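You operate a simulated robot arm through the tools that you are given. There is no shell and no other tool.

You run a simulated robot arm. Do the job below in one go: nothing can be reset, and whatever is moved stays where it is left.

TASK
Wind the two open lipsticks down and put their own caps back on.

Only the result counts: the job must be done as asked and must still hold three seconds after the hand-in. Knocking over, shifting, dropping, spilling or breaking anything else fails it. Lids that push on must go on centred and level and be pressed home; caps that screw on are set level and turned clockwise until they are tight.

THE ROBOT
A 7-joint arm with a two-finger parallel gripper, fixed in place. Base frame: the origin is at the foot of the arm, x ahead of it, y to its left, z up; the work surface is at about z = 0.8. Units: m, rad, N and s.
With the tool pointing down near the work surface it reaches from about 0.1 to 0.52 m from the base axis. Its first joint turns from -2.897 to 2.897 rad. Payload 1.57 kg.
The tool frame sits at the grasp point between the pads (the TCP): z along the fingers, y along the line on which they close. The tips reach 0.03 m beyond it. The gripper opens to 0.08 m. The fingers are 0.017 m wide and 0.012 m thick; the gripper's body (0.04 by 0.082 m) begins 0.08 m behind the TCP.
Orientation is that of the tool frame in the base frame, as [roll, pitch, yaw] about the fixed x, y, z axes, in that order (R = Rz(yaw) Ry(pitch) Rx(roll)). With the fingers straight down and closing along the base's y, the tool's x points along the base's -x, its y along +y and its z along -z.

THE INTERFACE
- The arm moves only by the tool jog_arm. Its argument "plan" is a list of rows, each a list of 2 entries, a list of its own where there are three numbers: the shift along the tool's x, y, z in m, then the turn, a rotation vector about the tool's x, y, z in rad. In form: [[[dx, dy, dz], [wx, wy, wz]], ...]. A call has 1 to 20 rows; each row shifts and turns the commanded pose from where the row before left it, along the tool's axes as they then stand. "gripper" is the closure, from 0 (fully open) to 1 (shut), set as the call begins (left out, the last holds). Each row takes 0.2 s and may step no farther than 0.05 m and 0.15 rad from the row before; otherwise, or with a gripper value out of range, the whole call is refused. Where a pose cannot be reached the arm comes as near as it can. A force on the tool above 40 N (or 10 N above the force at the start of the call, whichever is more), or a blocked arm, ends the call early, and 0.2 s more pass. The fingers move at their own pace (about 0.072 m/s each) and stop on an object; they squeeze with about 39 N. The grip force told is the motor's: it shows also when the fingers shut on nothing. Time passes only in rows, and 0.2 s behind the last, so rows that do not move let the fingers close. The reply holds the time, the measured pose of the TCP, the force on the tool along the base axes, the opening and the grip force, in the units named above and with some noise, with the torque about the TCP (base axes, N m) and any sound that the robot's microphone picked up.
- Cameras (640 x 400 px; columns grow to the right, rows downward): "scene" is fixed at [0.2205, -0.4955, 1.5449]; the picture's right is [0.98, -0.22, 0.00], its down [-0.13, -0.58, -0.81] and it looks along [0.18, 0.79, -0.59] (base axes); focal length 355 px, centre (320, 200). "wrist" rides on the gripper at [0.072, -0.007, -0.122] in the tool frame; the picture's right is [0.09, 1.00, 0.00], its down [-0.84, 0.08, -0.54] and it looks along [-0.54, 0.05, 0.84] (tool axes); focal length 238 px, centre (320, 200). There is no depth. A picture from a camera that has moved, and an enlarged one, comes with that camera's place and axes in the base frame and with its lens. The place of the scene camera against the robot may be out by one fixed shift of up to 0.025 m in any direction.
- get_image(camera): a new picture of that camera. The clock stands still meanwhile.
- move_column(by): slides the trunk up (or, below 0, down) by that many m; the arm rides with it, the base frame stays. It gives what a move gives, with no picture.
- close_up(camera, box): a new picture of the part [left, top, right, bottom] of that camera's present view, enlarged. The clock stands still meanwhile.
- sign_off(): hands the job in; it is judged then, once.

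Places have to be worked out from the pictures, the camera data and where the tool is seen. Open the gripper and draw the arm clear of the work before you hand the job in, unless the task says otherwise.

The tools are called by a JSON object that holds its "api" and its "payload". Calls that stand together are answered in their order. jog_arm: Moves the arm, as the interface text tells. Its arguments: {"type":"object","properties":{"plan":{"type":"array"},"gripper":{"type":"number"}},"required":["plan"]} The other tools are called the same way: move_column (by) slides the trunk up or down; get_image (camera) takes a picture; close_up (camera, box) takes an enlarged picture of a part of a camera's view; sign_off () hands the job in.

At the start:

```text
time_s: 0.0
eef_pos: [0.327, 0.2966, 1.0762]
tcp_rot: [3.141, -0.001, 3.141]
ft_force: [-0.1, -0.1, -0.3]
wrist_torque: [0.0, 0.01, 0.03]
gripper_width: 0.0799
grip_force: 0.0
trunk travel left (down, up): [-0.849, 0.141]
```

scene: 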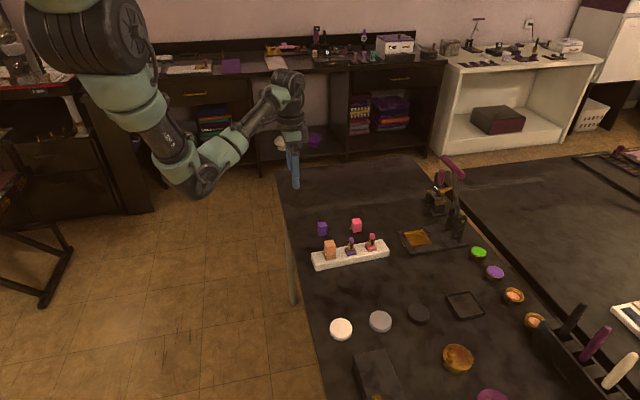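
wrist: 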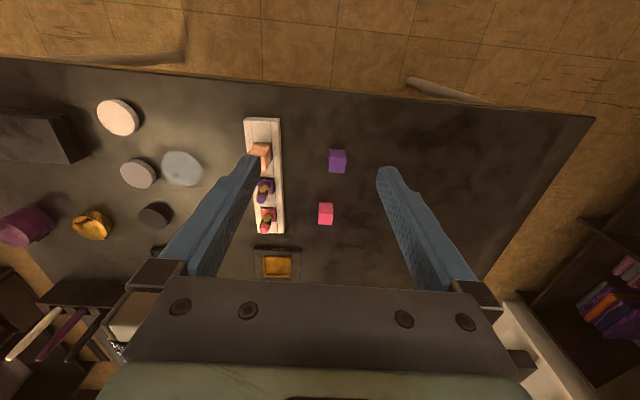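

I see a white rack with three lipsticks (one capped, orange; two open, purple and red/pink) and two loose caps (purple, pink). I'll look closer with both cameras.

{"api": "close_up", "payload": {"camera": "scene", "box": [290, 200, 410, 275]}}

{"api": "close_up", "payload": {"camera": "wrist", "box": [220, 100, 380, 250]}}

```text
5.33 times, centred on (350, 238) of scene
camera zoom: at [0.2205, -0.4955, 1.5449], right [0.98, -0.22, 0.0], down [-0.13, -0.58, -0.81], along [0.18, 0.79, -0.59], focal length 1894 px, centre (160, 0)
```

zoom: 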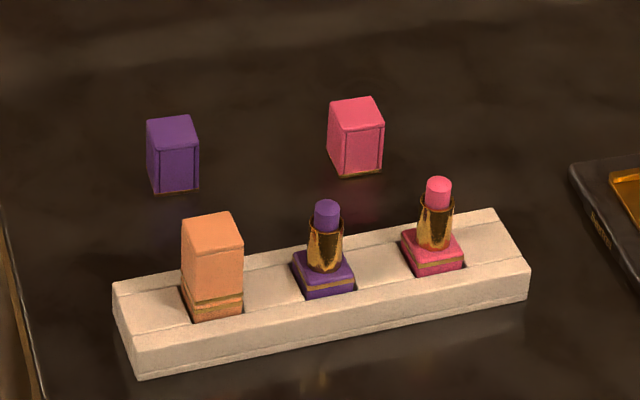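

```text
2.67 times, centred on (300, 175) of wrist
camera zoom: at [0.2566, 0.2891, 1.1992], right [-0.09, 1.0, 0.0], down [0.84, 0.08, 0.54], along [0.54, 0.05, -0.84], focal length 636 px, centre (373, 267)
```

zoom: 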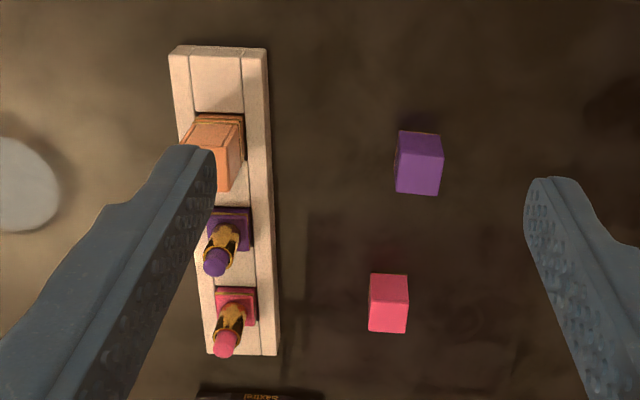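

The rack's slots look roughly at x≈0.47 (purple) and 0.53 (pink), y≈0.215, with the caps standing near (0.43,0.31) and (0.53,0.33). That may lie near the reach limit, so I'll move the tool out at height to test the reach and get a closer view.

{"api": "jog_arm", "payload": {"plan": [[[-0.03, -0.02, 0.01], [0, 0, 0]], [[-0.03, -0.02, 0.01], [0, 0, 0]], [[-0.03, -0.02, 0.01], [0, 0, 0]], [[0, 0, 0], [0, 0, 0]]], "gripper": 0}}

```text
time_s: 1.0
eef_pos: [0.4177, 0.2372, 1.0447]
tcp_rot: [3.141, 0.0, -3.14]
ft_force: [-0.6, 0.2, 0.3]
wrist_torque: [0.0, -0.01, 0.01]
gripper_width: 0.0802
grip_force: 0.1
trunk travel left (down, up): [-0.849, 0.141]
```

The move tracked well. I'll keep going out toward x≈0.53 at height to test the reach.

{"api": "jog_arm", "payload": {"plan": [[[-0.03, 0, 0], [0, 0, 0]], [[-0.03, 0, 0], [0, 0, 0]], [[-0.03, 0, 0], [0, 0, 0]], [[-0.02, 0, 0], [0, 0, 0]], [[0, 0, 0], [0, 0, 0]]]}}

{"api": "get_image", "payload": {"camera": "scene"}}

{"api": "get_image", "payload": {"camera": "wrist"}}

```text
time_s: 2.2
eef_pos: [0.5283, 0.2357, 1.0453]
tcp_rot: [-3.141, -0.001, -3.141]
ft_force: [-0.1, -0.1, 0.2]
wrist_torque: [0.01, 0.02, -0.01]
gripper_width: 0.0801
grip_force: 0.0
trunk travel left (down, up): [-0.849, 0.141]
```

```text
taken
```

scene: 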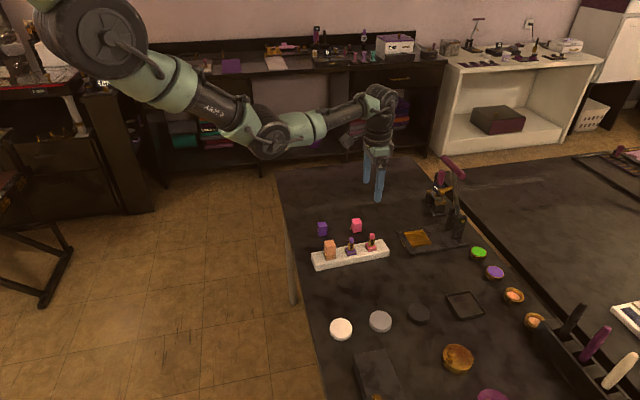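

```text
taken
camera wrist: at [0.4577, 0.2284, 1.1674], right [-0.09, 1.0, 0.0], down [0.84, 0.08, 0.54], along [0.54, 0.05, -0.84], focal length 238 px, centre (320, 200)
```

wrist: 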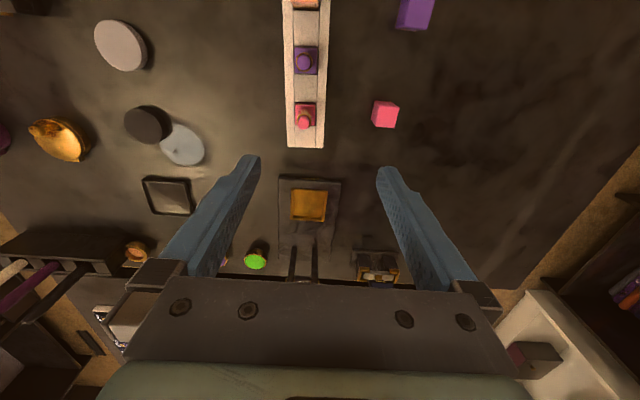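

The arm reaches x=0.53 at height but it is nearly stretched, because the shoulder sits high. Lowering the trunk 0.1 m should help reach further down while keeping the fingertips (≈0.915) above everything.

{"api": "move_column", "payload": {"by": -0.1}}

{"api": "get_image", "payload": {"camera": "scene"}}

{"api": "close_up", "payload": {"camera": "wrist", "box": [240, 0, 440, 125]}}

```text
time_s: 3.5
eef_pos: [0.5267, 0.2361, 0.9437]
tcp_rot: [-3.141, 0.0, 3.141]
ft_force: [0.6, 0.2, 0.1]
wrist_torque: [-0.02, 0.02, 0.01]
gripper_width: 0.08
grip_force: 0.0
trunk travel left (down, up): [-0.749, 0.241]
```

```text
taken
```

scene: 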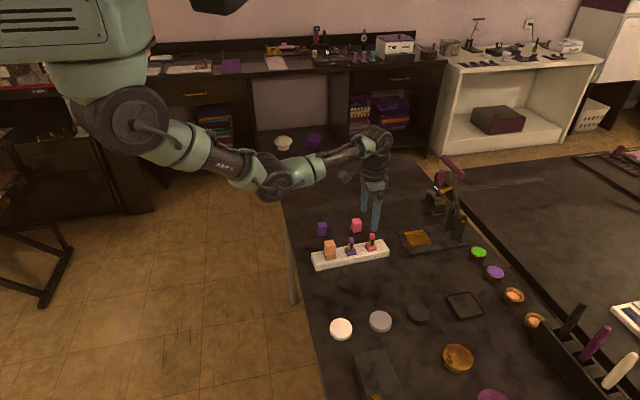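

```text
3.20 times, centred on (340, 62) of wrist
camera zoom: at [0.4576, 0.2285, 1.0674], right [-0.09, 1.0, 0.0], down [0.84, 0.08, 0.54], along [0.54, 0.05, -0.84], focal length 763 px, centre (256, 640)
```

zoom: 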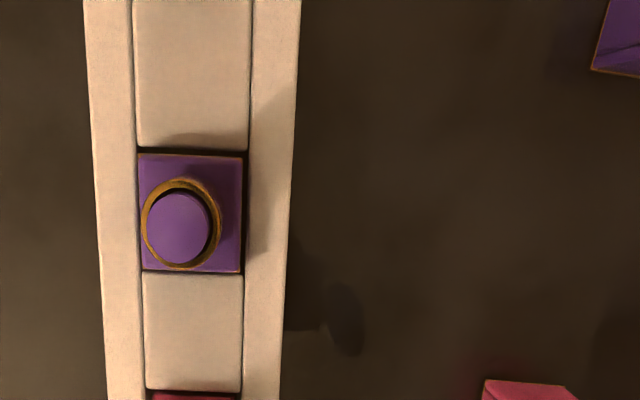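

The trunk lowering works and frees up reach. I'll pull back ~0.09 m in x to get a better wrist view of both lipsticks and caps.

{"api": "jog_arm", "payload": {"plan": [[[0.03, 0.015, 0], [0, 0, 0]], [[0.03, 0.015, 0], [0, 0, 0]], [[0.03, 0, 0], [0, 0, 0]], [[0, 0, 0], [0, 0, 0]]]}}

{"api": "get_image", "payload": {"camera": "wrist"}}

{"api": "close_up", "payload": {"camera": "wrist", "box": [230, 0, 430, 125]}}

{"api": "close_up", "payload": {"camera": "wrist", "box": [230, 100, 430, 225]}}

```text
time_s: 4.5
eef_pos: [0.4383, 0.2644, 0.944]
tcp_rot: [3.141, -0.001, 3.14]
ft_force: [-0.8, -0.5, 1.0]
wrist_torque: [0.03, 0.03, -0.02]
gripper_width: 0.0799
grip_force: 0.0
trunk travel left (down, up): [-0.749, 0.241]
```

```text
taken
camera wrist: at [0.3674, 0.2582, 1.0667], right [-0.09, 1.0, 0.0], down [0.84, 0.08, 0.54], along [0.54, 0.05, -0.84], focal length 238 px, centre (320, 200)
```

wrist: 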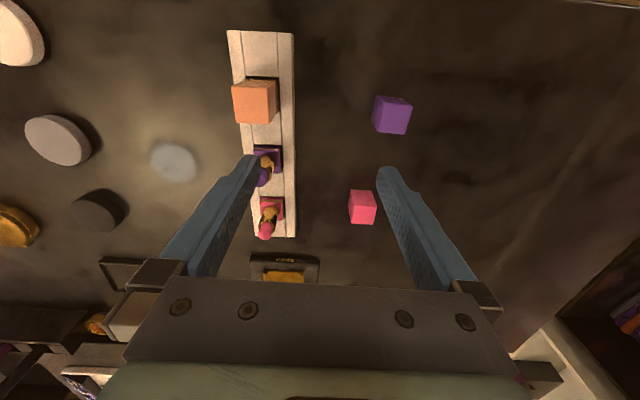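

```text
3.20 times, centred on (330, 62) of wrist
camera zoom: at [0.3674, 0.2582, 1.0667], right [-0.09, 1.0, 0.0], down [0.84, 0.08, 0.54], along [0.54, 0.05, -0.84], focal length 763 px, centre (288, 640)
```

zoom: 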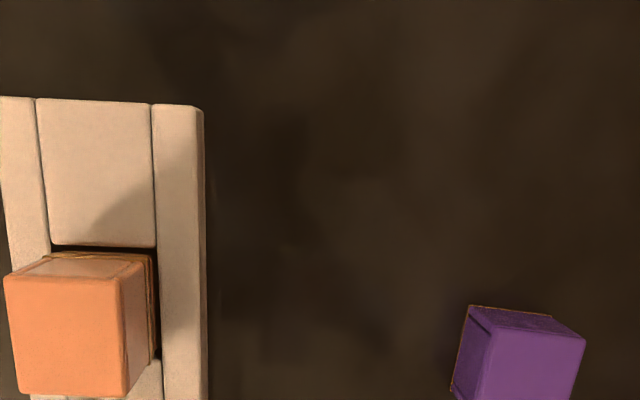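

```text
3.20 times, centred on (330, 162) of wrist
camera zoom: at [0.3674, 0.2582, 1.0667], right [-0.09, 1.0, 0.0], down [0.84, 0.08, 0.54], along [0.54, 0.05, -0.84], focal length 763 px, centre (288, 320)
```

zoom: 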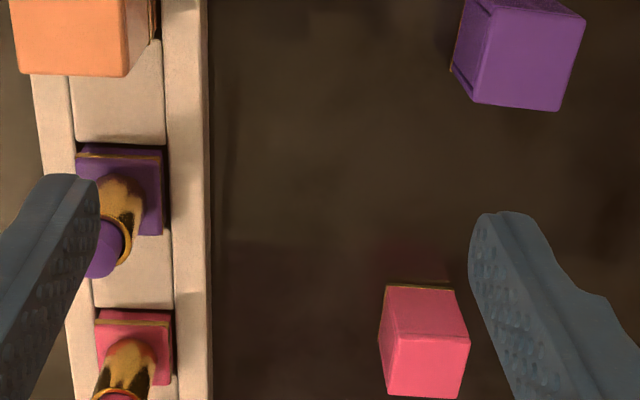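

Triangulating the two wrist views: purple lipstick axis ≈ (0.473, 0.212), base top z≈0.834, tube top ≈0.866, tube ≈18 mm across; caps ≈27 mm square, 36 mm tall, open end down. The purple cap is near (0.418,0.334). Next I go above the purple lipstick with tips at z≈0.90 and check alignment.

{"api": "jog_arm", "payload": {"plan": [[[-0.017, -0.027, 0.0], [0, 0, 0]], [[-0.017, -0.026, 0.005], [0, 0, 0]], [[0, 0, 0.01], [0, 0, 0]], [[0, 0, 0], [0, 0, 0]]]}}

{"api": "get_image", "payload": {"camera": "wrist"}}

{"api": "close_up", "payload": {"camera": "wrist", "box": [240, 100, 400, 200]}}

{"api": "close_up", "payload": {"camera": "scene", "box": [290, 180, 410, 275]}}

```text
time_s: 5.5
eef_pos: [0.4717, 0.214, 0.9289]
tcp_rot: [3.141, 0.001, 3.14]
ft_force: [0.4, -0.1, 0.2]
wrist_torque: [-0.01, 0.01, -0.02]
gripper_width: 0.08
grip_force: 0.2
trunk travel left (down, up): [-0.749, 0.241]
```

```text
taken
camera wrist: at [0.402, 0.2066, 1.0513], right [-0.09, 1.0, 0.0], down [0.84, 0.08, 0.54], along [0.54, 0.05, -0.84], focal length 238 px, centre (320, 200)
```

wrist: 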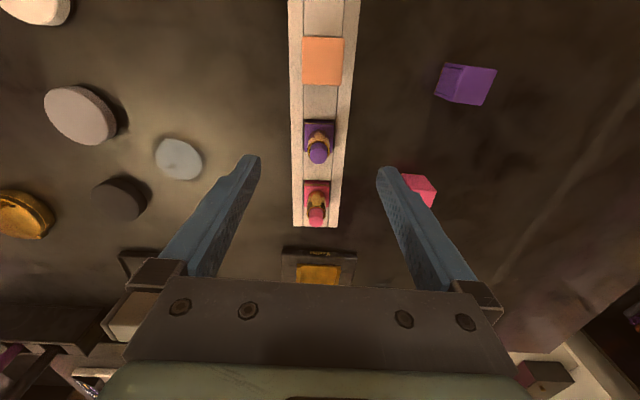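

```text
4.00 times, centred on (320, 150) of wrist
camera zoom: at [0.402, 0.2066, 1.0513], right [-0.09, 1.0, 0.0], down [0.84, 0.08, 0.54], along [0.54, 0.05, -0.84], focal length 953 px, centre (320, 400)
```

zoom: 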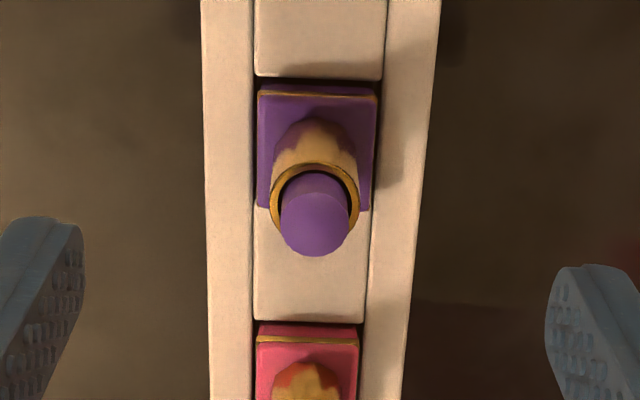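

```text
4.21 times, centred on (350, 228) of scene
camera zoom: at [0.2205, -0.4955, 1.5449], right [0.98, -0.22, 0.0], down [-0.13, -0.58, -0.81], along [0.18, 0.79, -0.59], focal length 1495 px, centre (194, 84)
```

zoom: 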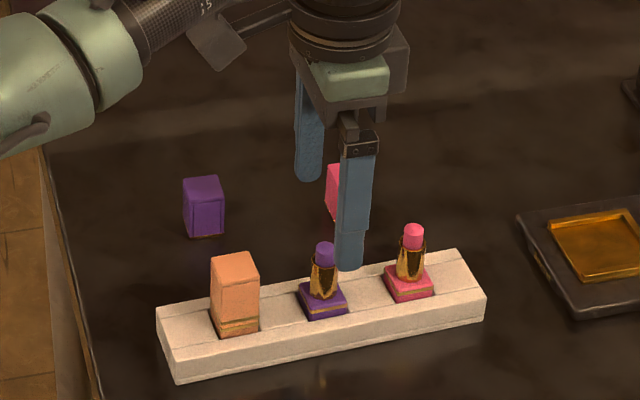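

The refined axis is (0.473, 0.212), within ~1.5 mm of the TCP. I'll correct that, descend until tips are at ≈0.841 (just above the base top), and close on the gold tube.

{"api": "jog_arm", "payload": {"plan": [[[0.001, -0.0015, 0.02], [0, 0, 0]], [[0, 0, 0.02], [0, 0, 0]], [[0, 0, 0.018], [0, 0, 0]], [[0, 0, 0], [0, 0, 0]]]}}

{"api": "close_up", "payload": {"camera": "wrist", "box": [220, 80, 420, 205]}}

{"api": "close_up", "payload": {"camera": "scene", "box": [290, 180, 410, 275]}}

```text
time_s: 6.5
eef_pos: [0.4712, 0.2126, 0.8702]
tcp_rot: [-3.141, 0.0, -3.141]
ft_force: [0.5, 0.1, -0.1]
wrist_torque: [-0.02, 0.02, -0.05]
gripper_width: 0.08
grip_force: 0.1
trunk travel left (down, up): [-0.749, 0.241]
```

```text
3.20 times, centred on (320, 142) of wrist
camera zoom: at [0.4011, 0.2051, 0.9936], right [-0.09, 1.0, 0.0], down [0.84, 0.08, 0.54], along [0.54, 0.05, -0.84], focal length 763 px, centre (320, 384)
```

zoom: 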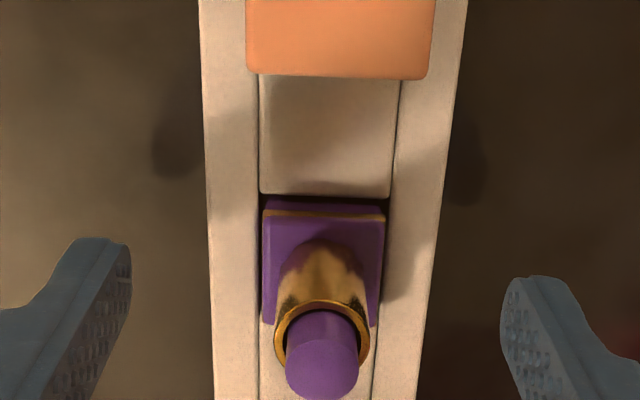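

```text
4.21 times, centred on (350, 228) of scene
camera zoom: at [0.2205, -0.4955, 1.5449], right [0.98, -0.22, 0.0], down [-0.13, -0.58, -0.81], along [0.18, 0.79, -0.59], focal length 1495 px, centre (194, 84)
```

zoom: 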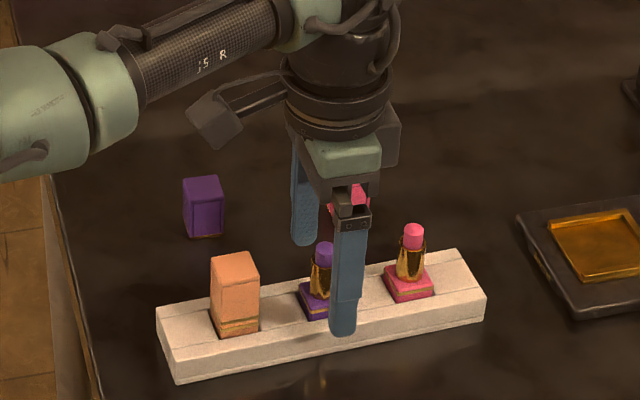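

Alignment looks right and the arm reaches well. Closing on the gold tube.

{"api": "jog_arm", "payload": {"plan": [[[0, 0, 0], [0, 0, 0]], [[0, 0, 0], [0, 0, 0]], [[0, 0, 0], [0, 0, 0]], [[0, 0, 0], [0, 0, 0]]], "gripper": 1}}

{"api": "close_up", "payload": {"camera": "wrist", "box": [220, 80, 420, 205]}}

{"api": "close_up", "payload": {"camera": "scene", "box": [290, 180, 410, 275]}}

```text
time_s: 7.5
eef_pos: [0.4721, 0.212, 0.8708]
tcp_rot: [3.142, -0.001, 3.14]
ft_force: [0.6, 0.1, -0.2]
wrist_torque: [0.02, -0.01, 0.03]
gripper_width: 0.0171
grip_force: 32.5
trunk travel left (down, up): [-0.749, 0.241]
```

```text
3.20 times, centred on (320, 142) of wrist
camera zoom: at [0.4011, 0.2051, 0.9937], right [-0.09, 1.0, 0.0], down [0.84, 0.08, 0.54], along [0.54, 0.05, -0.84], focal length 763 px, centre (320, 384)
```

zoom: 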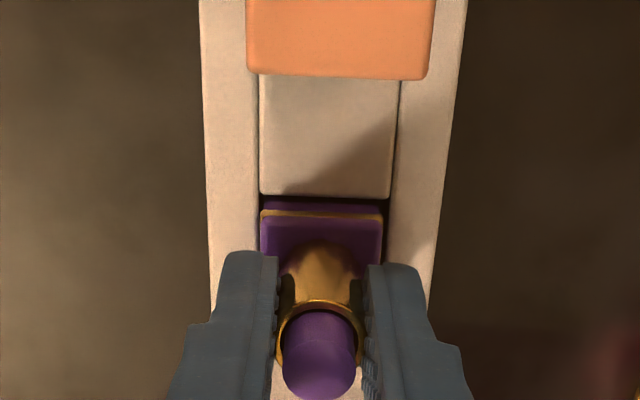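

```text
4.21 times, centred on (350, 228) of scene
camera zoom: at [0.2205, -0.4955, 1.5449], right [0.98, -0.22, 0.0], down [-0.13, -0.58, -0.81], along [0.18, 0.79, -0.59], focal length 1495 px, centre (194, 84)
```

zoom: 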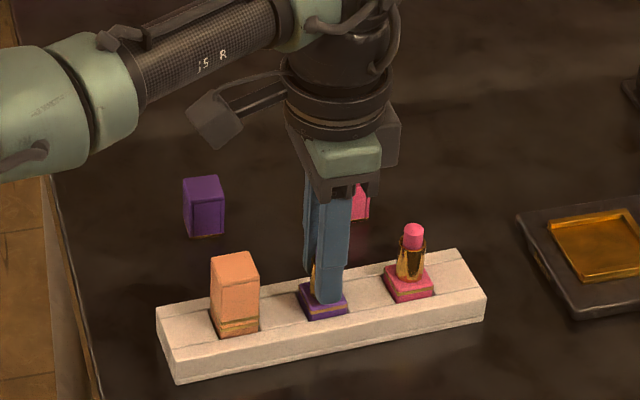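

The tube is held (17 mm). I'll twist about 0.6 rad clockwise (seen from above) and see whether the bullet drops and whether the torque rises.

{"api": "jog_arm", "payload": {"plan": [[[0, 0, 0], [0, 0, 0.1]], [[0, 0, 0], [0, 0, 0.1]], [[0, 0, 0], [0, 0, 0.1]], [[0, 0, 0], [0, 0, 0.1]], [[0, 0, 0], [0, 0, 0.1]], [[0, 0, 0], [0, 0, 0.1]]]}}

{"api": "close_up", "payload": {"camera": "wrist", "box": [220, 80, 420, 205]}}

{"api": "close_up", "payload": {"camera": "scene", "box": [290, 180, 410, 275]}}

```text
time_s: 8.9
eef_pos: [0.4717, 0.2115, 0.8711]
tcp_rot: [3.14, 0.0, 2.54]
ft_force: [1.9, 3.3, -0.5]
wrist_torque: [0.16, -0.07, 0.07]
gripper_width: 0.0171
grip_force: 32.0
trunk travel left (down, up): [-0.749, 0.241]
```

```text
3.20 times, centred on (320, 142) of wrist
camera zoom: at [0.4103, 0.2464, 0.994], right [0.49, 0.87, 0.0], down [0.73, -0.41, 0.54], along [0.47, -0.26, -0.84], focal length 763 px, centre (320, 384)
```

zoom: 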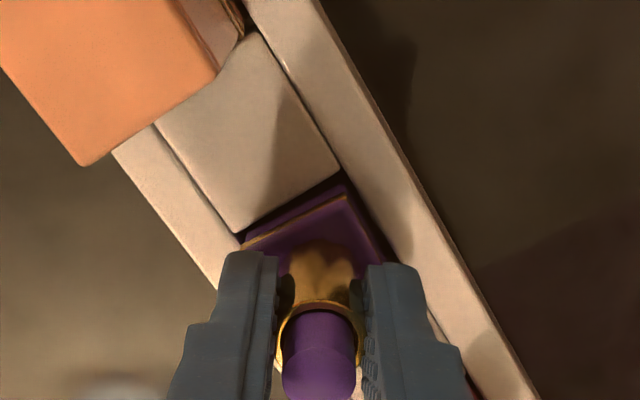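

```text
4.21 times, centred on (350, 228) of scene
camera zoom: at [0.2205, -0.4955, 1.5449], right [0.98, -0.22, 0.0], down [-0.13, -0.58, -0.81], along [0.18, 0.79, -0.59], focal length 1495 px, centre (194, 84)
```

zoom: 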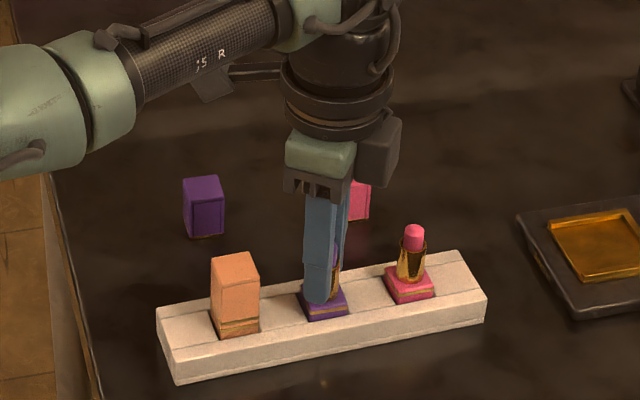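

The tube turns with only slight torque. I'll look more closely at the bullet height in a larger crop.

{"api": "close_up", "payload": {"camera": "wrist", "box": [280, 150, 360, 220]}}

```text
5.71 times, centred on (320, 185) of wrist
camera zoom: at [0.4103, 0.2464, 0.994], right [0.49, 0.87, 0.0], down [0.73, -0.41, 0.54], along [0.47, -0.26, -0.84], focal length 1362 px, centre (320, 286)
```

zoom: 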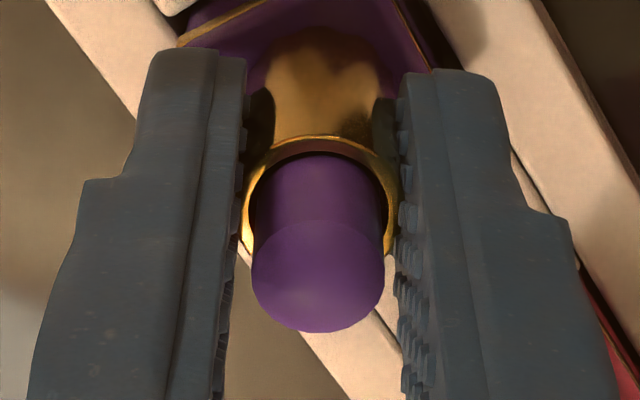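

I'll turn back 0.6 rad and compare the same crop to determine the winding direction.

{"api": "jog_arm", "payload": {"plan": [[[0, 0, 0], [0, 0, -0.1]], [[0, 0, 0], [0, 0, -0.1]], [[0, 0, 0], [0, 0, -0.1]], [[0, 0, 0], [0, 0, -0.1]], [[0, 0, 0], [0, 0, -0.1]], [[0, 0, 0], [0, 0, -0.1]]]}}

{"api": "close_up", "payload": {"camera": "wrist", "box": [280, 150, 360, 220]}}

```text
time_s: 10.3
eef_pos: [0.4718, 0.211, 0.8707]
tcp_rot: [-3.141, 0.0, -3.14]
ft_force: [0.8, 1.0, 0.2]
wrist_torque: [0.01, 0.0, -0.01]
gripper_width: 0.0169
grip_force: 31.9
trunk travel left (down, up): [-0.749, 0.241]
```

```text
5.71 times, centred on (320, 185) of wrist
camera zoom: at [0.4009, 0.2041, 0.9947], right [-0.09, 1.0, 0.0], down [0.84, 0.08, 0.54], along [0.54, 0.05, -0.84], focal length 1362 px, centre (320, 286)
```

zoom: 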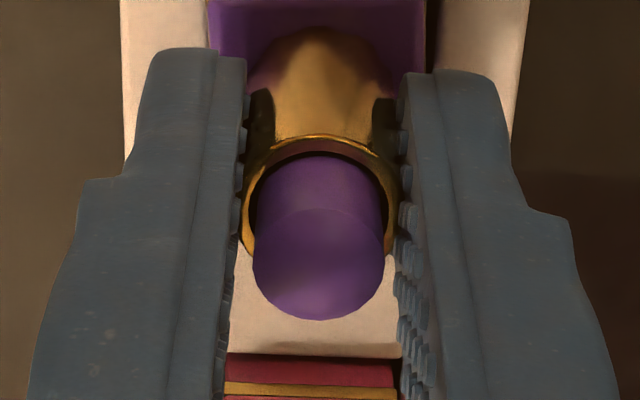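

Counter-clockwise (from above) lowers the bullet (~13 px per 0.6 rad). I'll keep twisting counter-clockwise in a long sweep, watching for the wrist limit.

{"api": "jog_arm", "payload": {"plan": [[[0, 0, 0], [0, 0, -0.12]], [[0, 0, 0], [0, 0, -0.12]], [[0, 0, 0], [0, 0, -0.12]], [[0, 0, 0], [0, 0, -0.12]], [[0, 0, 0], [0, 0, -0.12]], [[0, 0, 0], [0, 0, -0.12]], [[0, 0, 0], [0, 0, -0.12]], [[0, 0, 0], [0, 0, -0.12]], [[0, 0, 0], [0, 0, -0.12]], [[0, 0, 0], [0, 0, -0.12]]]}}

{"api": "close_up", "payload": {"camera": "wrist", "box": [280, 150, 360, 220]}}

{"api": "close_up", "payload": {"camera": "scene", "box": [290, 180, 410, 275]}}

```text
time_s: 12.5
eef_pos: [0.4707, 0.2126, 0.8709]
tcp_rot: [-3.141, -0.001, -1.939]
ft_force: [1.1, 0.1, -1.2]
wrist_torque: [-0.05, -0.11, 0.0]
gripper_width: 0.017
grip_force: 31.8
trunk travel left (down, up): [-0.749, 0.241]
```

```text
5.71 times, centred on (320, 185) of wrist
camera zoom: at [0.453, 0.1415, 0.9944], right [-0.96, 0.27, 0.0], down [0.23, 0.81, 0.54], along [0.15, 0.52, -0.84], focal length 1362 px, centre (320, 286)
```

zoom: 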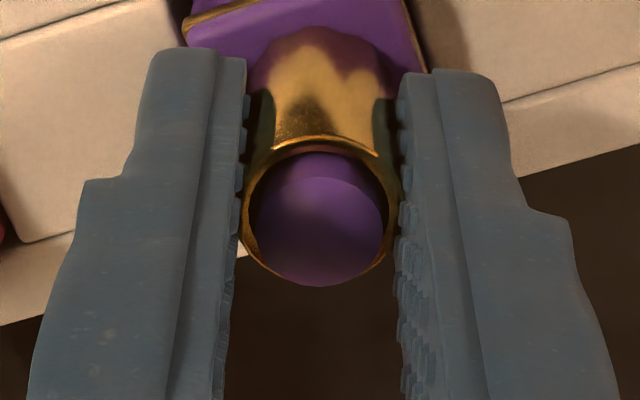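

```text
4.21 times, centred on (350, 228) of scene
camera zoom: at [0.2205, -0.4955, 1.5449], right [0.98, -0.22, 0.0], down [-0.13, -0.58, -0.81], along [0.18, 0.79, -0.59], focal length 1495 px, centre (194, 84)
```

zoom: 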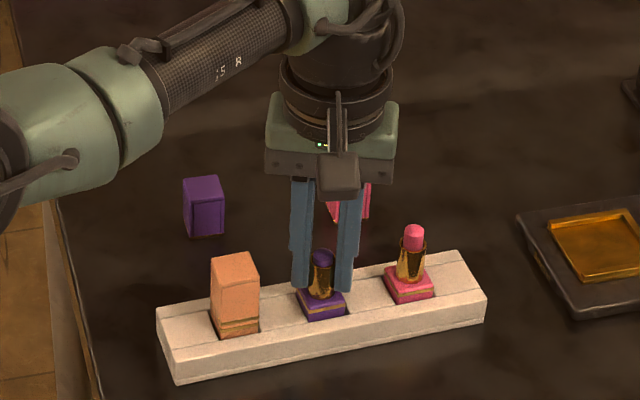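

The bullet dropped steadily. Continuing counter-clockwise another 1.0 rad.

{"api": "jog_arm", "payload": {"plan": [[[0, 0, 0], [0, 0, -0.12]], [[0, 0, 0], [0, 0, -0.12]], [[0, 0, 0], [0, 0, -0.12]], [[0, 0, 0], [0, 0, -0.12]], [[0, 0, 0], [0, 0, -0.12]], [[0, 0, 0], [0, 0, -0.12]], [[0, 0, 0], [0, 0, -0.12]], [[0, 0, 0], [0, 0, -0.12]], [[0, 0, 0], [0, 0, 0]]]}}

{"api": "close_up", "payload": {"camera": "wrist", "box": [280, 150, 360, 220]}}

{"api": "close_up", "payload": {"camera": "scene", "box": [290, 180, 410, 275]}}

```text
time_s: 14.5
eef_pos: [0.4705, 0.2112, 0.8709]
tcp_rot: [3.142, -0.001, -0.977]
ft_force: [2.8, 1.3, -0.3]
wrist_torque: [0.02, -0.15, -0.01]
gripper_width: 0.0168
grip_force: 32.1
trunk travel left (down, up): [-0.749, 0.241]
```

```text
5.71 times, centred on (320, 185) of wrist
camera zoom: at [0.5187, 0.1548, 0.9942], right [-0.77, -0.63, 0.0], down [-0.53, 0.65, 0.54], along [-0.34, 0.42, -0.84], focal length 1362 px, centre (320, 286)
```

zoom: 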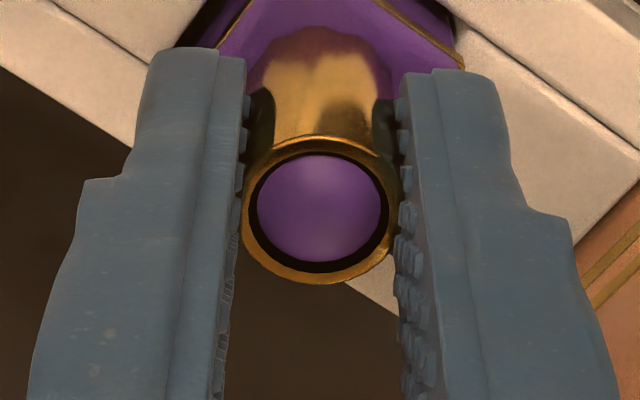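

```text
4.21 times, centred on (350, 228) of scene
camera zoom: at [0.2205, -0.4955, 1.5449], right [0.98, -0.22, 0.0], down [-0.13, -0.58, -0.81], along [0.18, 0.79, -0.59], focal length 1495 px, centre (194, 84)
```

zoom: 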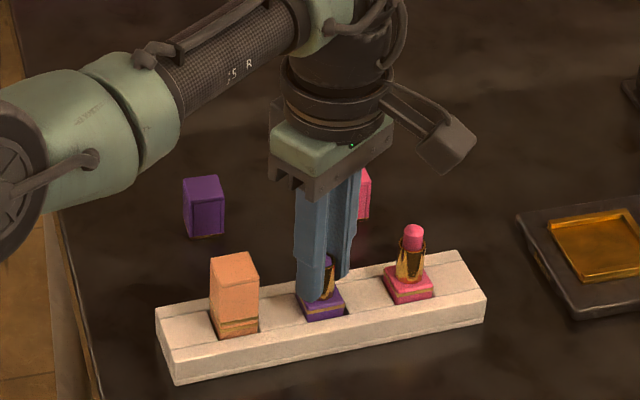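

The bullet is now about flush with the rim. I'll continue counter-clockwise until it's fully down, watching the torque.

{"api": "jog_arm", "payload": {"plan": [[[0, 0, 0], [0, 0, -0.1]], [[0, 0, 0], [0, 0, -0.1]], [[0, 0, 0], [0, 0, -0.1]], [[0, 0, 0], [0, 0, -0.1]], [[0, 0, 0], [0, 0, -0.1]], [[0, 0, 0], [0, 0, 0]]]}}

{"api": "close_up", "payload": {"camera": "wrist", "box": [280, 150, 360, 220]}}

{"api": "get_image", "payload": {"camera": "scene"}}

```text
time_s: 15.9
eef_pos: [0.4716, 0.2113, 0.8701]
tcp_rot: [-3.14, 0.0, -0.479]
ft_force: [3.8, 0.3, -0.1]
wrist_torque: [0.04, -0.17, 0.01]
gripper_width: 0.0168
grip_force: 31.8
trunk travel left (down, up): [-0.749, 0.241]
```

```text
5.71 times, centred on (320, 185) of wrist
camera zoom: at [0.54, 0.1836, 0.9938], right [-0.38, -0.93, 0.0], down [-0.78, 0.32, 0.54], along [-0.5, 0.2, -0.84], focal length 1362 px, centre (320, 286)
```

zoom: 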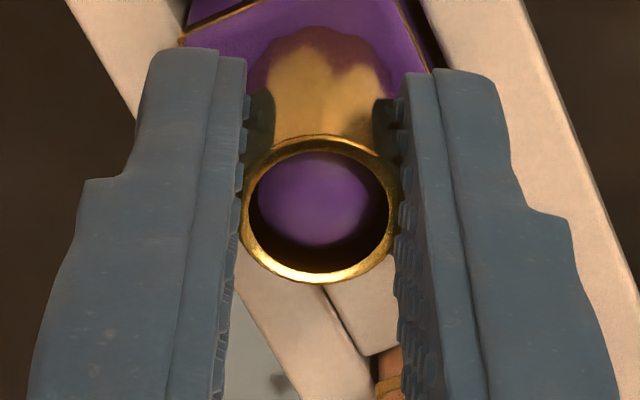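

```text
taken
```

scene: 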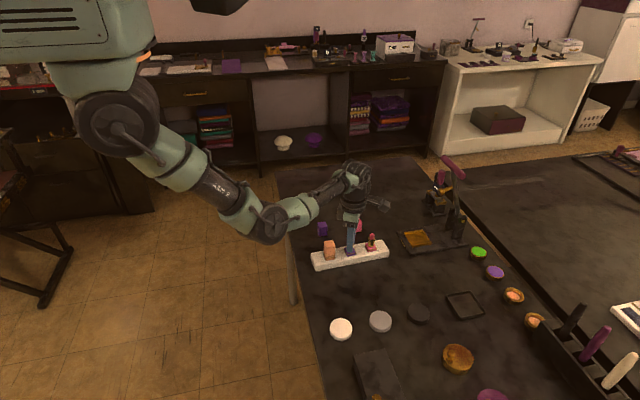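

The bullet is now below the rim and still moving freely. I'm 2.66 rad from the start, so I'll regrip: open slightly (40 mm), turn back clockwise, regrasp and continue winding.

{"api": "jog_arm", "payload": {"plan": [[[0, 0, 0], [0, 0, 0]], [[0, 0, 0], [0, 0, 0]], [[0, 0, 0], [0, 0, 0]], [[0, 0, 0], [0, 0, 0.13]], [[0, 0, 0], [0, 0, 0.15]], [[0, 0, 0], [0, 0, 0.15]], [[0, 0, 0], [0, 0, 0.15]], [[0, 0, 0], [0, 0, 0.15]], [[0, 0, 0], [0, 0, 0.15]], [[0, 0, 0], [0, 0, 0.15]], [[0, 0, 0], [0, 0, 0.15]], [[0, 0, 0], [0, 0, 0.15]], [[0, 0, 0], [0, 0, 0.15]], [[0, 0, 0], [0, 0, 0.15]], [[0, 0, 0], [0, 0, 0.15]], [[0, 0, 0], [0, 0, 0.15]], [[0, 0, 0], [0, 0, 0.15]], [[0, 0, 0], [0, 0, 0.15]], [[0, 0, 0], [0, 0, 0.15]]], "gripper": 0.5}}

{"api": "close_up", "payload": {"camera": "wrist", "box": [250, 100, 390, 220]}}

{"api": "close_up", "payload": {"camera": "scene", "box": [290, 180, 410, 275]}}

```text
time_s: 19.9
eef_pos: [0.471, 0.2103, 0.8721]
tcp_rot: [-3.141, 0.0, -2.861]
ft_force: [0.6, -0.1, -0.4]
wrist_torque: [0.0, 0.0, -0.02]
gripper_width: 0.04
grip_force: 0.0
trunk travel left (down, up): [-0.749, 0.241]
```

```text
3.33 times, centred on (320, 160) of wrist
camera zoom: at [0.4057, 0.1844, 0.9944], right [-0.36, 0.93, 0.0], down [0.78, 0.31, 0.54], along [0.5, 0.2, -0.84], focal length 794 px, centre (320, 333)
```

zoom: 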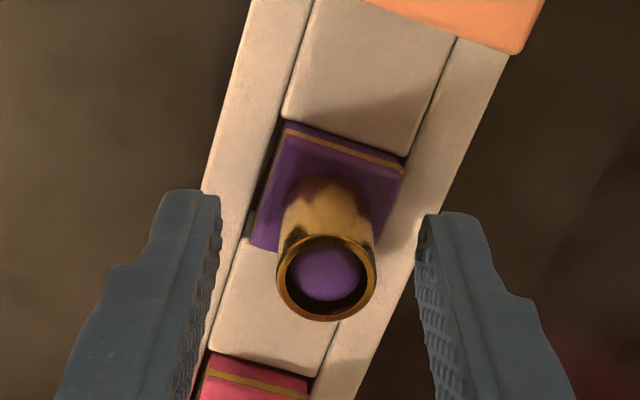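

```text
4.21 times, centred on (350, 228) of scene
camera zoom: at [0.2205, -0.4955, 1.5449], right [0.98, -0.22, 0.0], down [-0.13, -0.58, -0.81], along [0.18, 0.79, -0.59], focal length 1495 px, centre (194, 84)
```

zoom: 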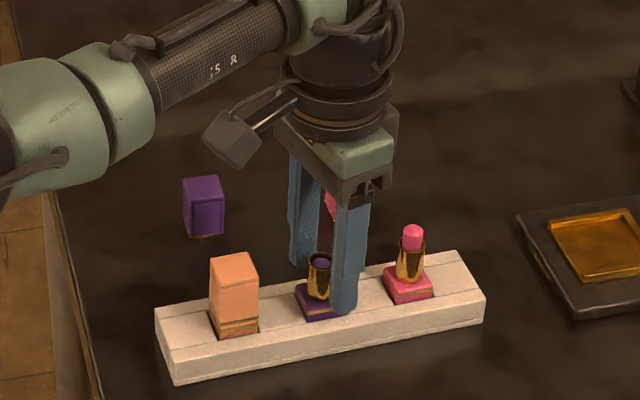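

The bullet is already below the rim; the tube axis is now ≈(0.471,0.211), so I'll nudge by 2 mm, regrip and continue counter-clockwise to reach the lower stop.

{"api": "jog_arm", "payload": {"plan": [[[0.002, 0.0006, 0], [0, 0, 0]], [[0, 0, 0], [0, 0, 0]]]}}

{"api": "jog_arm", "payload": {"plan": [[[0, 0, 0], [0, 0, 0]], [[0, 0, 0], [0, 0, 0]], [[0, 0, 0], [0, 0, 0]], [[0, 0, 0], [0, 0, -0.1]], [[0, 0, 0], [0, 0, -0.1]], [[0, 0, 0], [0, 0, -0.1]], [[0, 0, 0], [0, 0, -0.1]], [[0, 0, 0], [0, 0, -0.1]], [[0, 0, 0], [0, 0, -0.1]]], "gripper": 1}}

{"api": "close_up", "payload": {"camera": "wrist", "box": [280, 150, 360, 220]}}

```text
time_s: 20.5
eef_pos: [0.4684, 0.2118, 0.871]
tcp_rot: [-3.141, 0.002, -2.86]
ft_force: [0.2, -0.1, 0.2]
wrist_torque: [0.0, 0.01, -0.03]
gripper_width: 0.0399
grip_force: 0.0
trunk travel left (down, up): [-0.749, 0.241]
```

```text
time_s: 22.5
eef_pos: [0.4689, 0.2108, 0.8709]
tcp_rot: [3.141, 0.0, -2.256]
ft_force: [1.5, -2.2, 0.8]
wrist_torque: [-0.11, -0.08, -0.09]
gripper_width: 0.0168
grip_force: 32.0
trunk travel left (down, up): [-0.749, 0.241]
```

```text
5.71 times, centred on (320, 185) of wrist
camera zoom: at [0.4303, 0.1504, 0.9942], right [-0.83, 0.56, 0.0], down [0.47, 0.7, 0.54], along [0.3, 0.45, -0.84], focal length 1362 px, centre (320, 286)
```

zoom: 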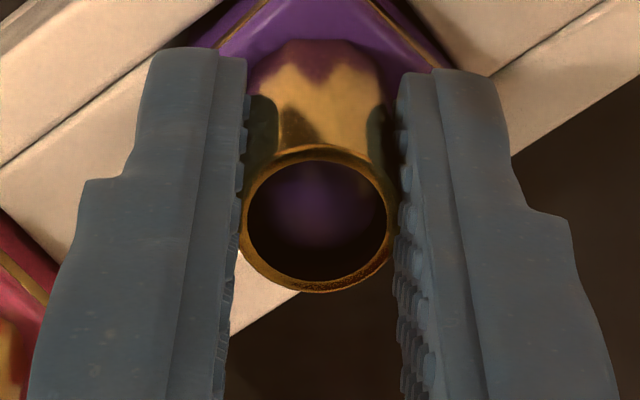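

The bullet is well down and a small z-torque (-0.09) appears, maybe the stop. I'll turn a bit further, carefully.

{"api": "jog_arm", "payload": {"plan": [[[0, 0, 0], [0, 0, -0.08]], [[0, 0, 0], [0, 0, -0.08]], [[0, 0, 0], [0, 0, 0]]]}}

{"api": "close_up", "payload": {"camera": "wrist", "box": [280, 130, 360, 220]}}

{"api": "close_up", "payload": {"camera": "scene", "box": [290, 180, 410, 275]}}

```text
time_s: 23.3
eef_pos: [0.4682, 0.2123, 0.8705]
tcp_rot: [3.141, 0.001, -2.095]
ft_force: [-1.3, -0.2, 0.2]
wrist_torque: [-0.06, 0.08, -0.24]
gripper_width: 0.0171
grip_force: 31.9
trunk travel left (down, up): [-0.749, 0.241]
```

```text
4.44 times, centred on (320, 175) of wrist
camera zoom: at [0.4397, 0.1454, 0.9942], right [-0.91, 0.42, 0.0], down [0.35, 0.76, 0.54], along [0.23, 0.49, -0.84], focal length 1059 px, centre (320, 311)
```

zoom: 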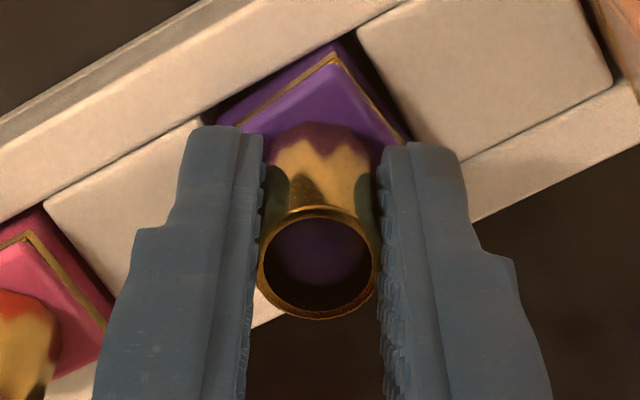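

```text
4.21 times, centred on (350, 228) of scene
camera zoom: at [0.2205, -0.4955, 1.5449], right [0.98, -0.22, 0.0], down [-0.13, -0.58, -0.81], along [0.18, 0.79, -0.59], focal length 1495 px, centre (194, 84)
```

zoom: 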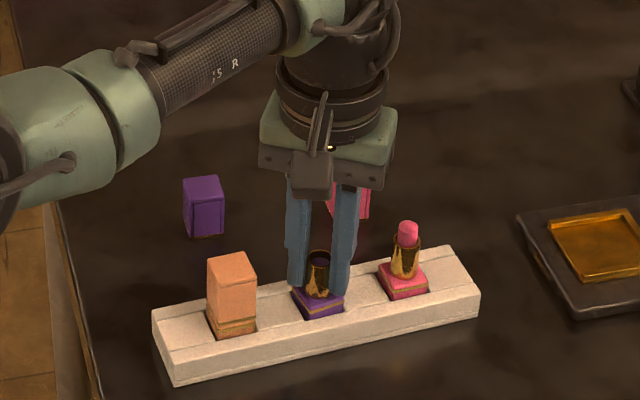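

The bullet is fully down, at the stop, but the stop torque plus my nudge dragged the rack about 4 mm toward -x. I'll stop twisting and, still holding the tube, ease it back to the original axis (0.473,0.212).

{"api": "jog_arm", "payload": {"plan": [[[0, 0, 0], [0, 0, 0.06]], [[-0.0013, -0.0012, 0], [0, 0, 0]], [[-0.0013, -0.0012, 0], [0, 0, 0]], [[0, 0, 0], [0, 0, 0]]]}}

{"api": "close_up", "payload": {"camera": "scene", "box": [290, 180, 410, 275]}}

```text
time_s: 24.3
eef_pos: [0.4727, 0.2122, 0.8715]
tcp_rot: [-3.141, -0.001, -2.159]
ft_force: [-3.4, -0.8, 0.7]
wrist_torque: [-0.03, 0.19, -0.05]
gripper_width: 0.0169
grip_force: 32.3
trunk travel left (down, up): [-0.749, 0.241]
```

```text
4.21 times, centred on (350, 228) of scene
camera zoom: at [0.2205, -0.4955, 1.5449], right [0.98, -0.22, 0.0], down [-0.13, -0.58, -0.81], along [0.18, 0.79, -0.59], focal length 1495 px, centre (194, 84)
```

zoom: 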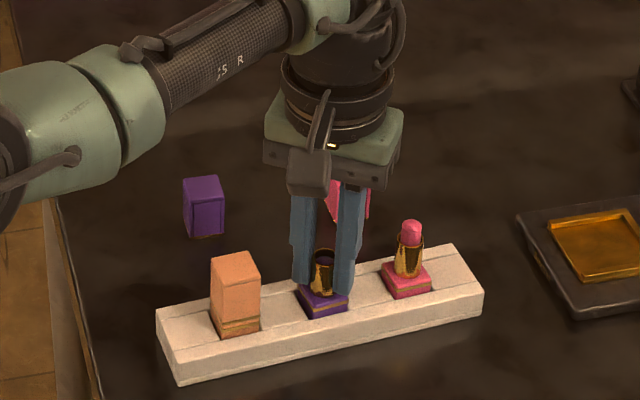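

The rack is back within ~1–2 mm of its original place. Now I release gently, go straight up, and return the tool to yaw π.

{"api": "jog_arm", "payload": {"plan": [[[0, 0, 0], [0, 0, 0]], [[0, 0, 0], [0, 0, 0]], [[0, 0, -0.03], [0, 0, 0]], [[0, 0, -0.04], [0, 0, 0]], [[0, 0, 0], [0, 0, 0.15]], [[0, 0, 0], [0, 0, 0.15]], [[0, 0, 0], [0, 0, 0.15]], [[0, 0, 0], [0, 0, 0.15]], [[0, 0, 0], [0, 0, 0.15]], [[0, 0, 0], [0, 0, 0.15]], [[0, 0, 0], [0, 0, 0.08]], [[0, 0, 0], [0, 0, 0]]], "gripper": 0.5}}

{"api": "close_up", "payload": {"camera": "wrist", "box": [240, 20, 440, 145]}}

{"api": "get_image", "payload": {"camera": "wrist"}}

{"api": "close_up", "payload": {"camera": "scene", "box": [290, 200, 410, 275]}}

```text
time_s: 26.9
eef_pos: [0.4712, 0.212, 0.9419]
tcp_rot: [3.141, 0.0, -3.139]
ft_force: [0.2, 0.0, -0.2]
wrist_torque: [-0.01, 0.0, 0.04]
gripper_width: 0.0403
grip_force: 0.1
trunk travel left (down, up): [-0.749, 0.241]
```

```text
3.20 times, centred on (340, 82) of wrist
camera zoom: at [0.4018, 0.2047, 1.0641], right [-0.09, 1.0, 0.0], down [0.84, 0.08, 0.54], along [0.54, 0.05, -0.84], focal length 763 px, centre (256, 576)
```

zoom: 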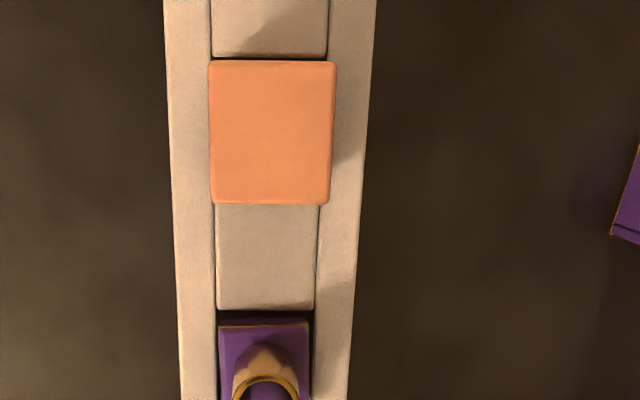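

```text
taken
camera wrist: at [0.4018, 0.2047, 1.0641], right [-0.09, 1.0, 0.0], down [0.84, 0.08, 0.54], along [0.54, 0.05, -0.84], focal length 238 px, centre (320, 200)
```

wrist: 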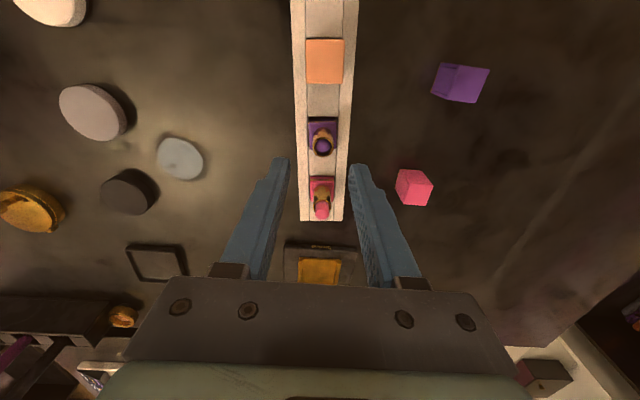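

```text
5.33 times, centred on (350, 238) of scene
camera zoom: at [0.2205, -0.4955, 1.5449], right [0.98, -0.22, 0.0], down [-0.13, -0.58, -0.81], along [0.18, 0.79, -0.59], focal length 1894 px, centre (160, 0)
```

zoom: 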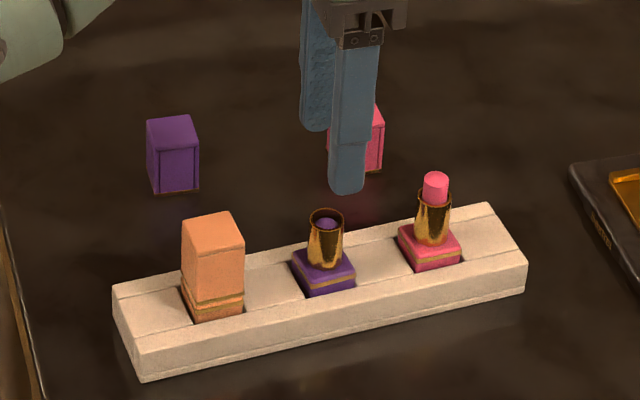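

Rack position is nearly as at the start, and the purple bullet sits well below its rim. Now to the pink lipstick: I'll move above it (x≈0.533) and measure its axis.

{"api": "jog_arm", "payload": {"plan": [[[-0.03, 0.002, 0], [0, 0, 0]], [[-0.03, 0.002, 0], [0, 0, 0]], [[0, 0, 0.01], [0, 0, 0]], [[0, 0, 0], [0, 0, 0]]]}}

{"api": "close_up", "payload": {"camera": "wrist", "box": [260, 90, 380, 190]}}

{"api": "get_image", "payload": {"camera": "wrist"}}

```text
time_s: 27.9
eef_pos: [0.533, 0.2168, 0.9319]
tcp_rot: [3.141, 0.001, -3.137]
ft_force: [-0.1, -0.6, -0.1]
wrist_torque: [0.02, 0.02, 0.01]
gripper_width: 0.04
grip_force: 0.1
trunk travel left (down, up): [-0.749, 0.241]
```

```text
4.00 times, centred on (320, 140) of wrist
camera zoom: at [0.4632, 0.2093, 1.0546], right [-0.1, 1.0, 0.0], down [0.84, 0.08, 0.54], along [0.54, 0.05, -0.84], focal length 953 px, centre (320, 440)
```

zoom: 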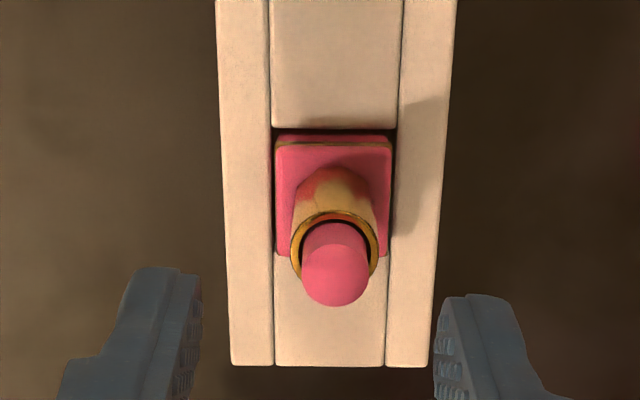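

```text
taken
camera wrist: at [0.4632, 0.2093, 1.0546], right [-0.1, 1.0, 0.0], down [0.84, 0.08, 0.54], along [0.54, 0.05, -0.84], focal length 238 px, centre (320, 200)
```

wrist: 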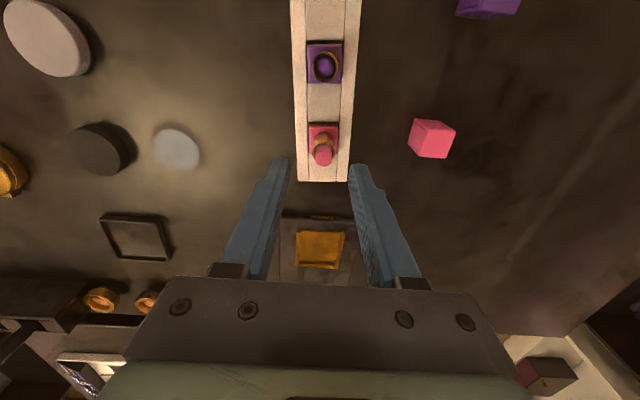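

Pink axis measured at (0.537, 0.219) from both base and ring. I'll correct the TCP, pre-turn 0.6 rad clockwise at height, and then descend with a 40 mm opening.

{"api": "jog_arm", "payload": {"plan": [[[-0.0018, 0.0022, 0], [0, 0, 0.1]], [[0, 0, 0], [0, 0, 0.1]], [[0, 0, 0], [0, 0, 0.1]], [[0, 0, 0], [0, 0, 0.1]], [[0, 0, 0], [0, 0, 0.1]], [[0, 0, 0], [0, 0, 0.1]], [[0, 0, 0.02], [0, 0, 0]], [[0, 0, 0], [0, 0, 0]]]}}

{"api": "close_up", "payload": {"camera": "wrist", "box": [250, 90, 390, 210]}}

{"api": "close_up", "payload": {"camera": "scene", "box": [290, 180, 410, 275]}}

```text
time_s: 29.7
eef_pos: [0.534, 0.2192, 0.9114]
tcp_rot: [3.141, 0.001, 2.545]
ft_force: [0.9, -0.6, -0.1]
wrist_torque: [0.0, 0.01, 0.0]
gripper_width: 0.04
grip_force: 0.1
trunk travel left (down, up): [-0.749, 0.241]
```

```text
3.33 times, centred on (320, 150) of wrist
camera zoom: at [0.473, 0.2536, 1.0344], right [0.48, 0.88, 0.0], down [0.74, -0.41, 0.54], along [0.47, -0.26, -0.84], focal length 794 px, centre (320, 367)
```

zoom: 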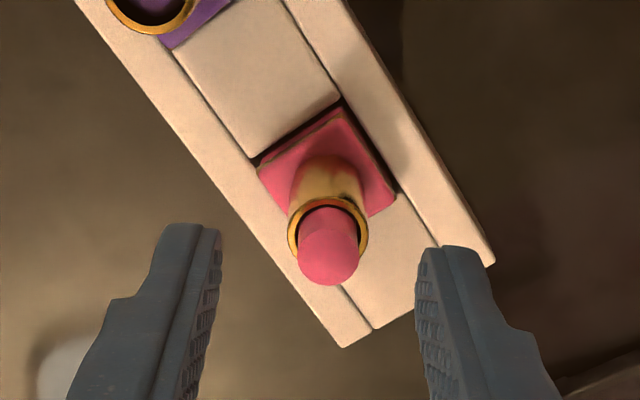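

```text
4.21 times, centred on (350, 228) of scene
camera zoom: at [0.2205, -0.4955, 1.5449], right [0.98, -0.22, 0.0], down [-0.13, -0.58, -0.81], along [0.18, 0.79, -0.59], focal length 1495 px, centre (194, 84)
```

zoom: 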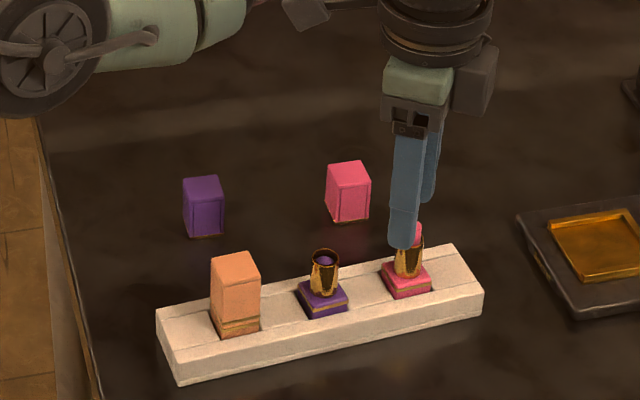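

The tube is centred within ~1 mm. Descending to grip height; force and reach will be checked.

{"api": "jog_arm", "payload": {"plan": [[[0, 0.0005, 0.021], [0, 0, 0]], [[0, 0, 0.0205], [0, 0, 0]], [[0, 0, 0], [0, 0, 0]]]}}

{"api": "close_up", "payload": {"camera": "wrist", "box": [250, 90, 390, 210]}}

{"api": "get_image", "payload": {"camera": "scene"}}

```text
time_s: 30.5
eef_pos: [0.5349, 0.2201, 0.8697]
tcp_rot: [3.142, -0.001, 2.546]
ft_force: [0.2, 1.1, -0.3]
wrist_torque: [0.0, -0.02, 0.01]
gripper_width: 0.04
grip_force: 0.1
trunk travel left (down, up): [-0.749, 0.241]
```

```text
3.33 times, centred on (320, 150) of wrist
camera zoom: at [0.473, 0.2536, 0.9941], right [0.48, 0.88, 0.0], down [0.74, -0.41, 0.54], along [0.48, -0.26, -0.84], focal length 794 px, centre (320, 367)
```

zoom: 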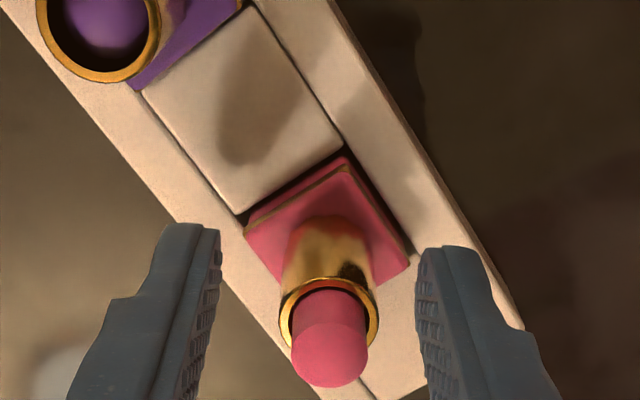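

```text
taken
```

scene: 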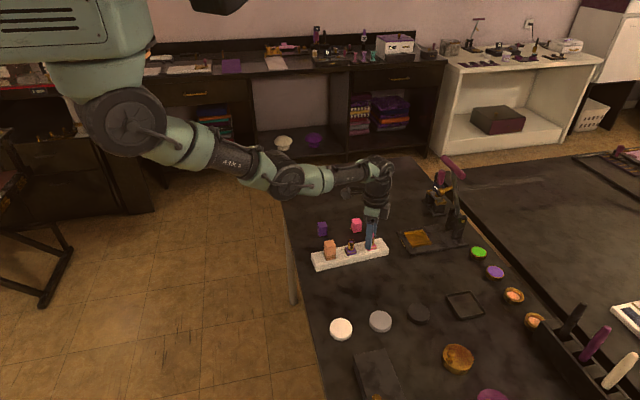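

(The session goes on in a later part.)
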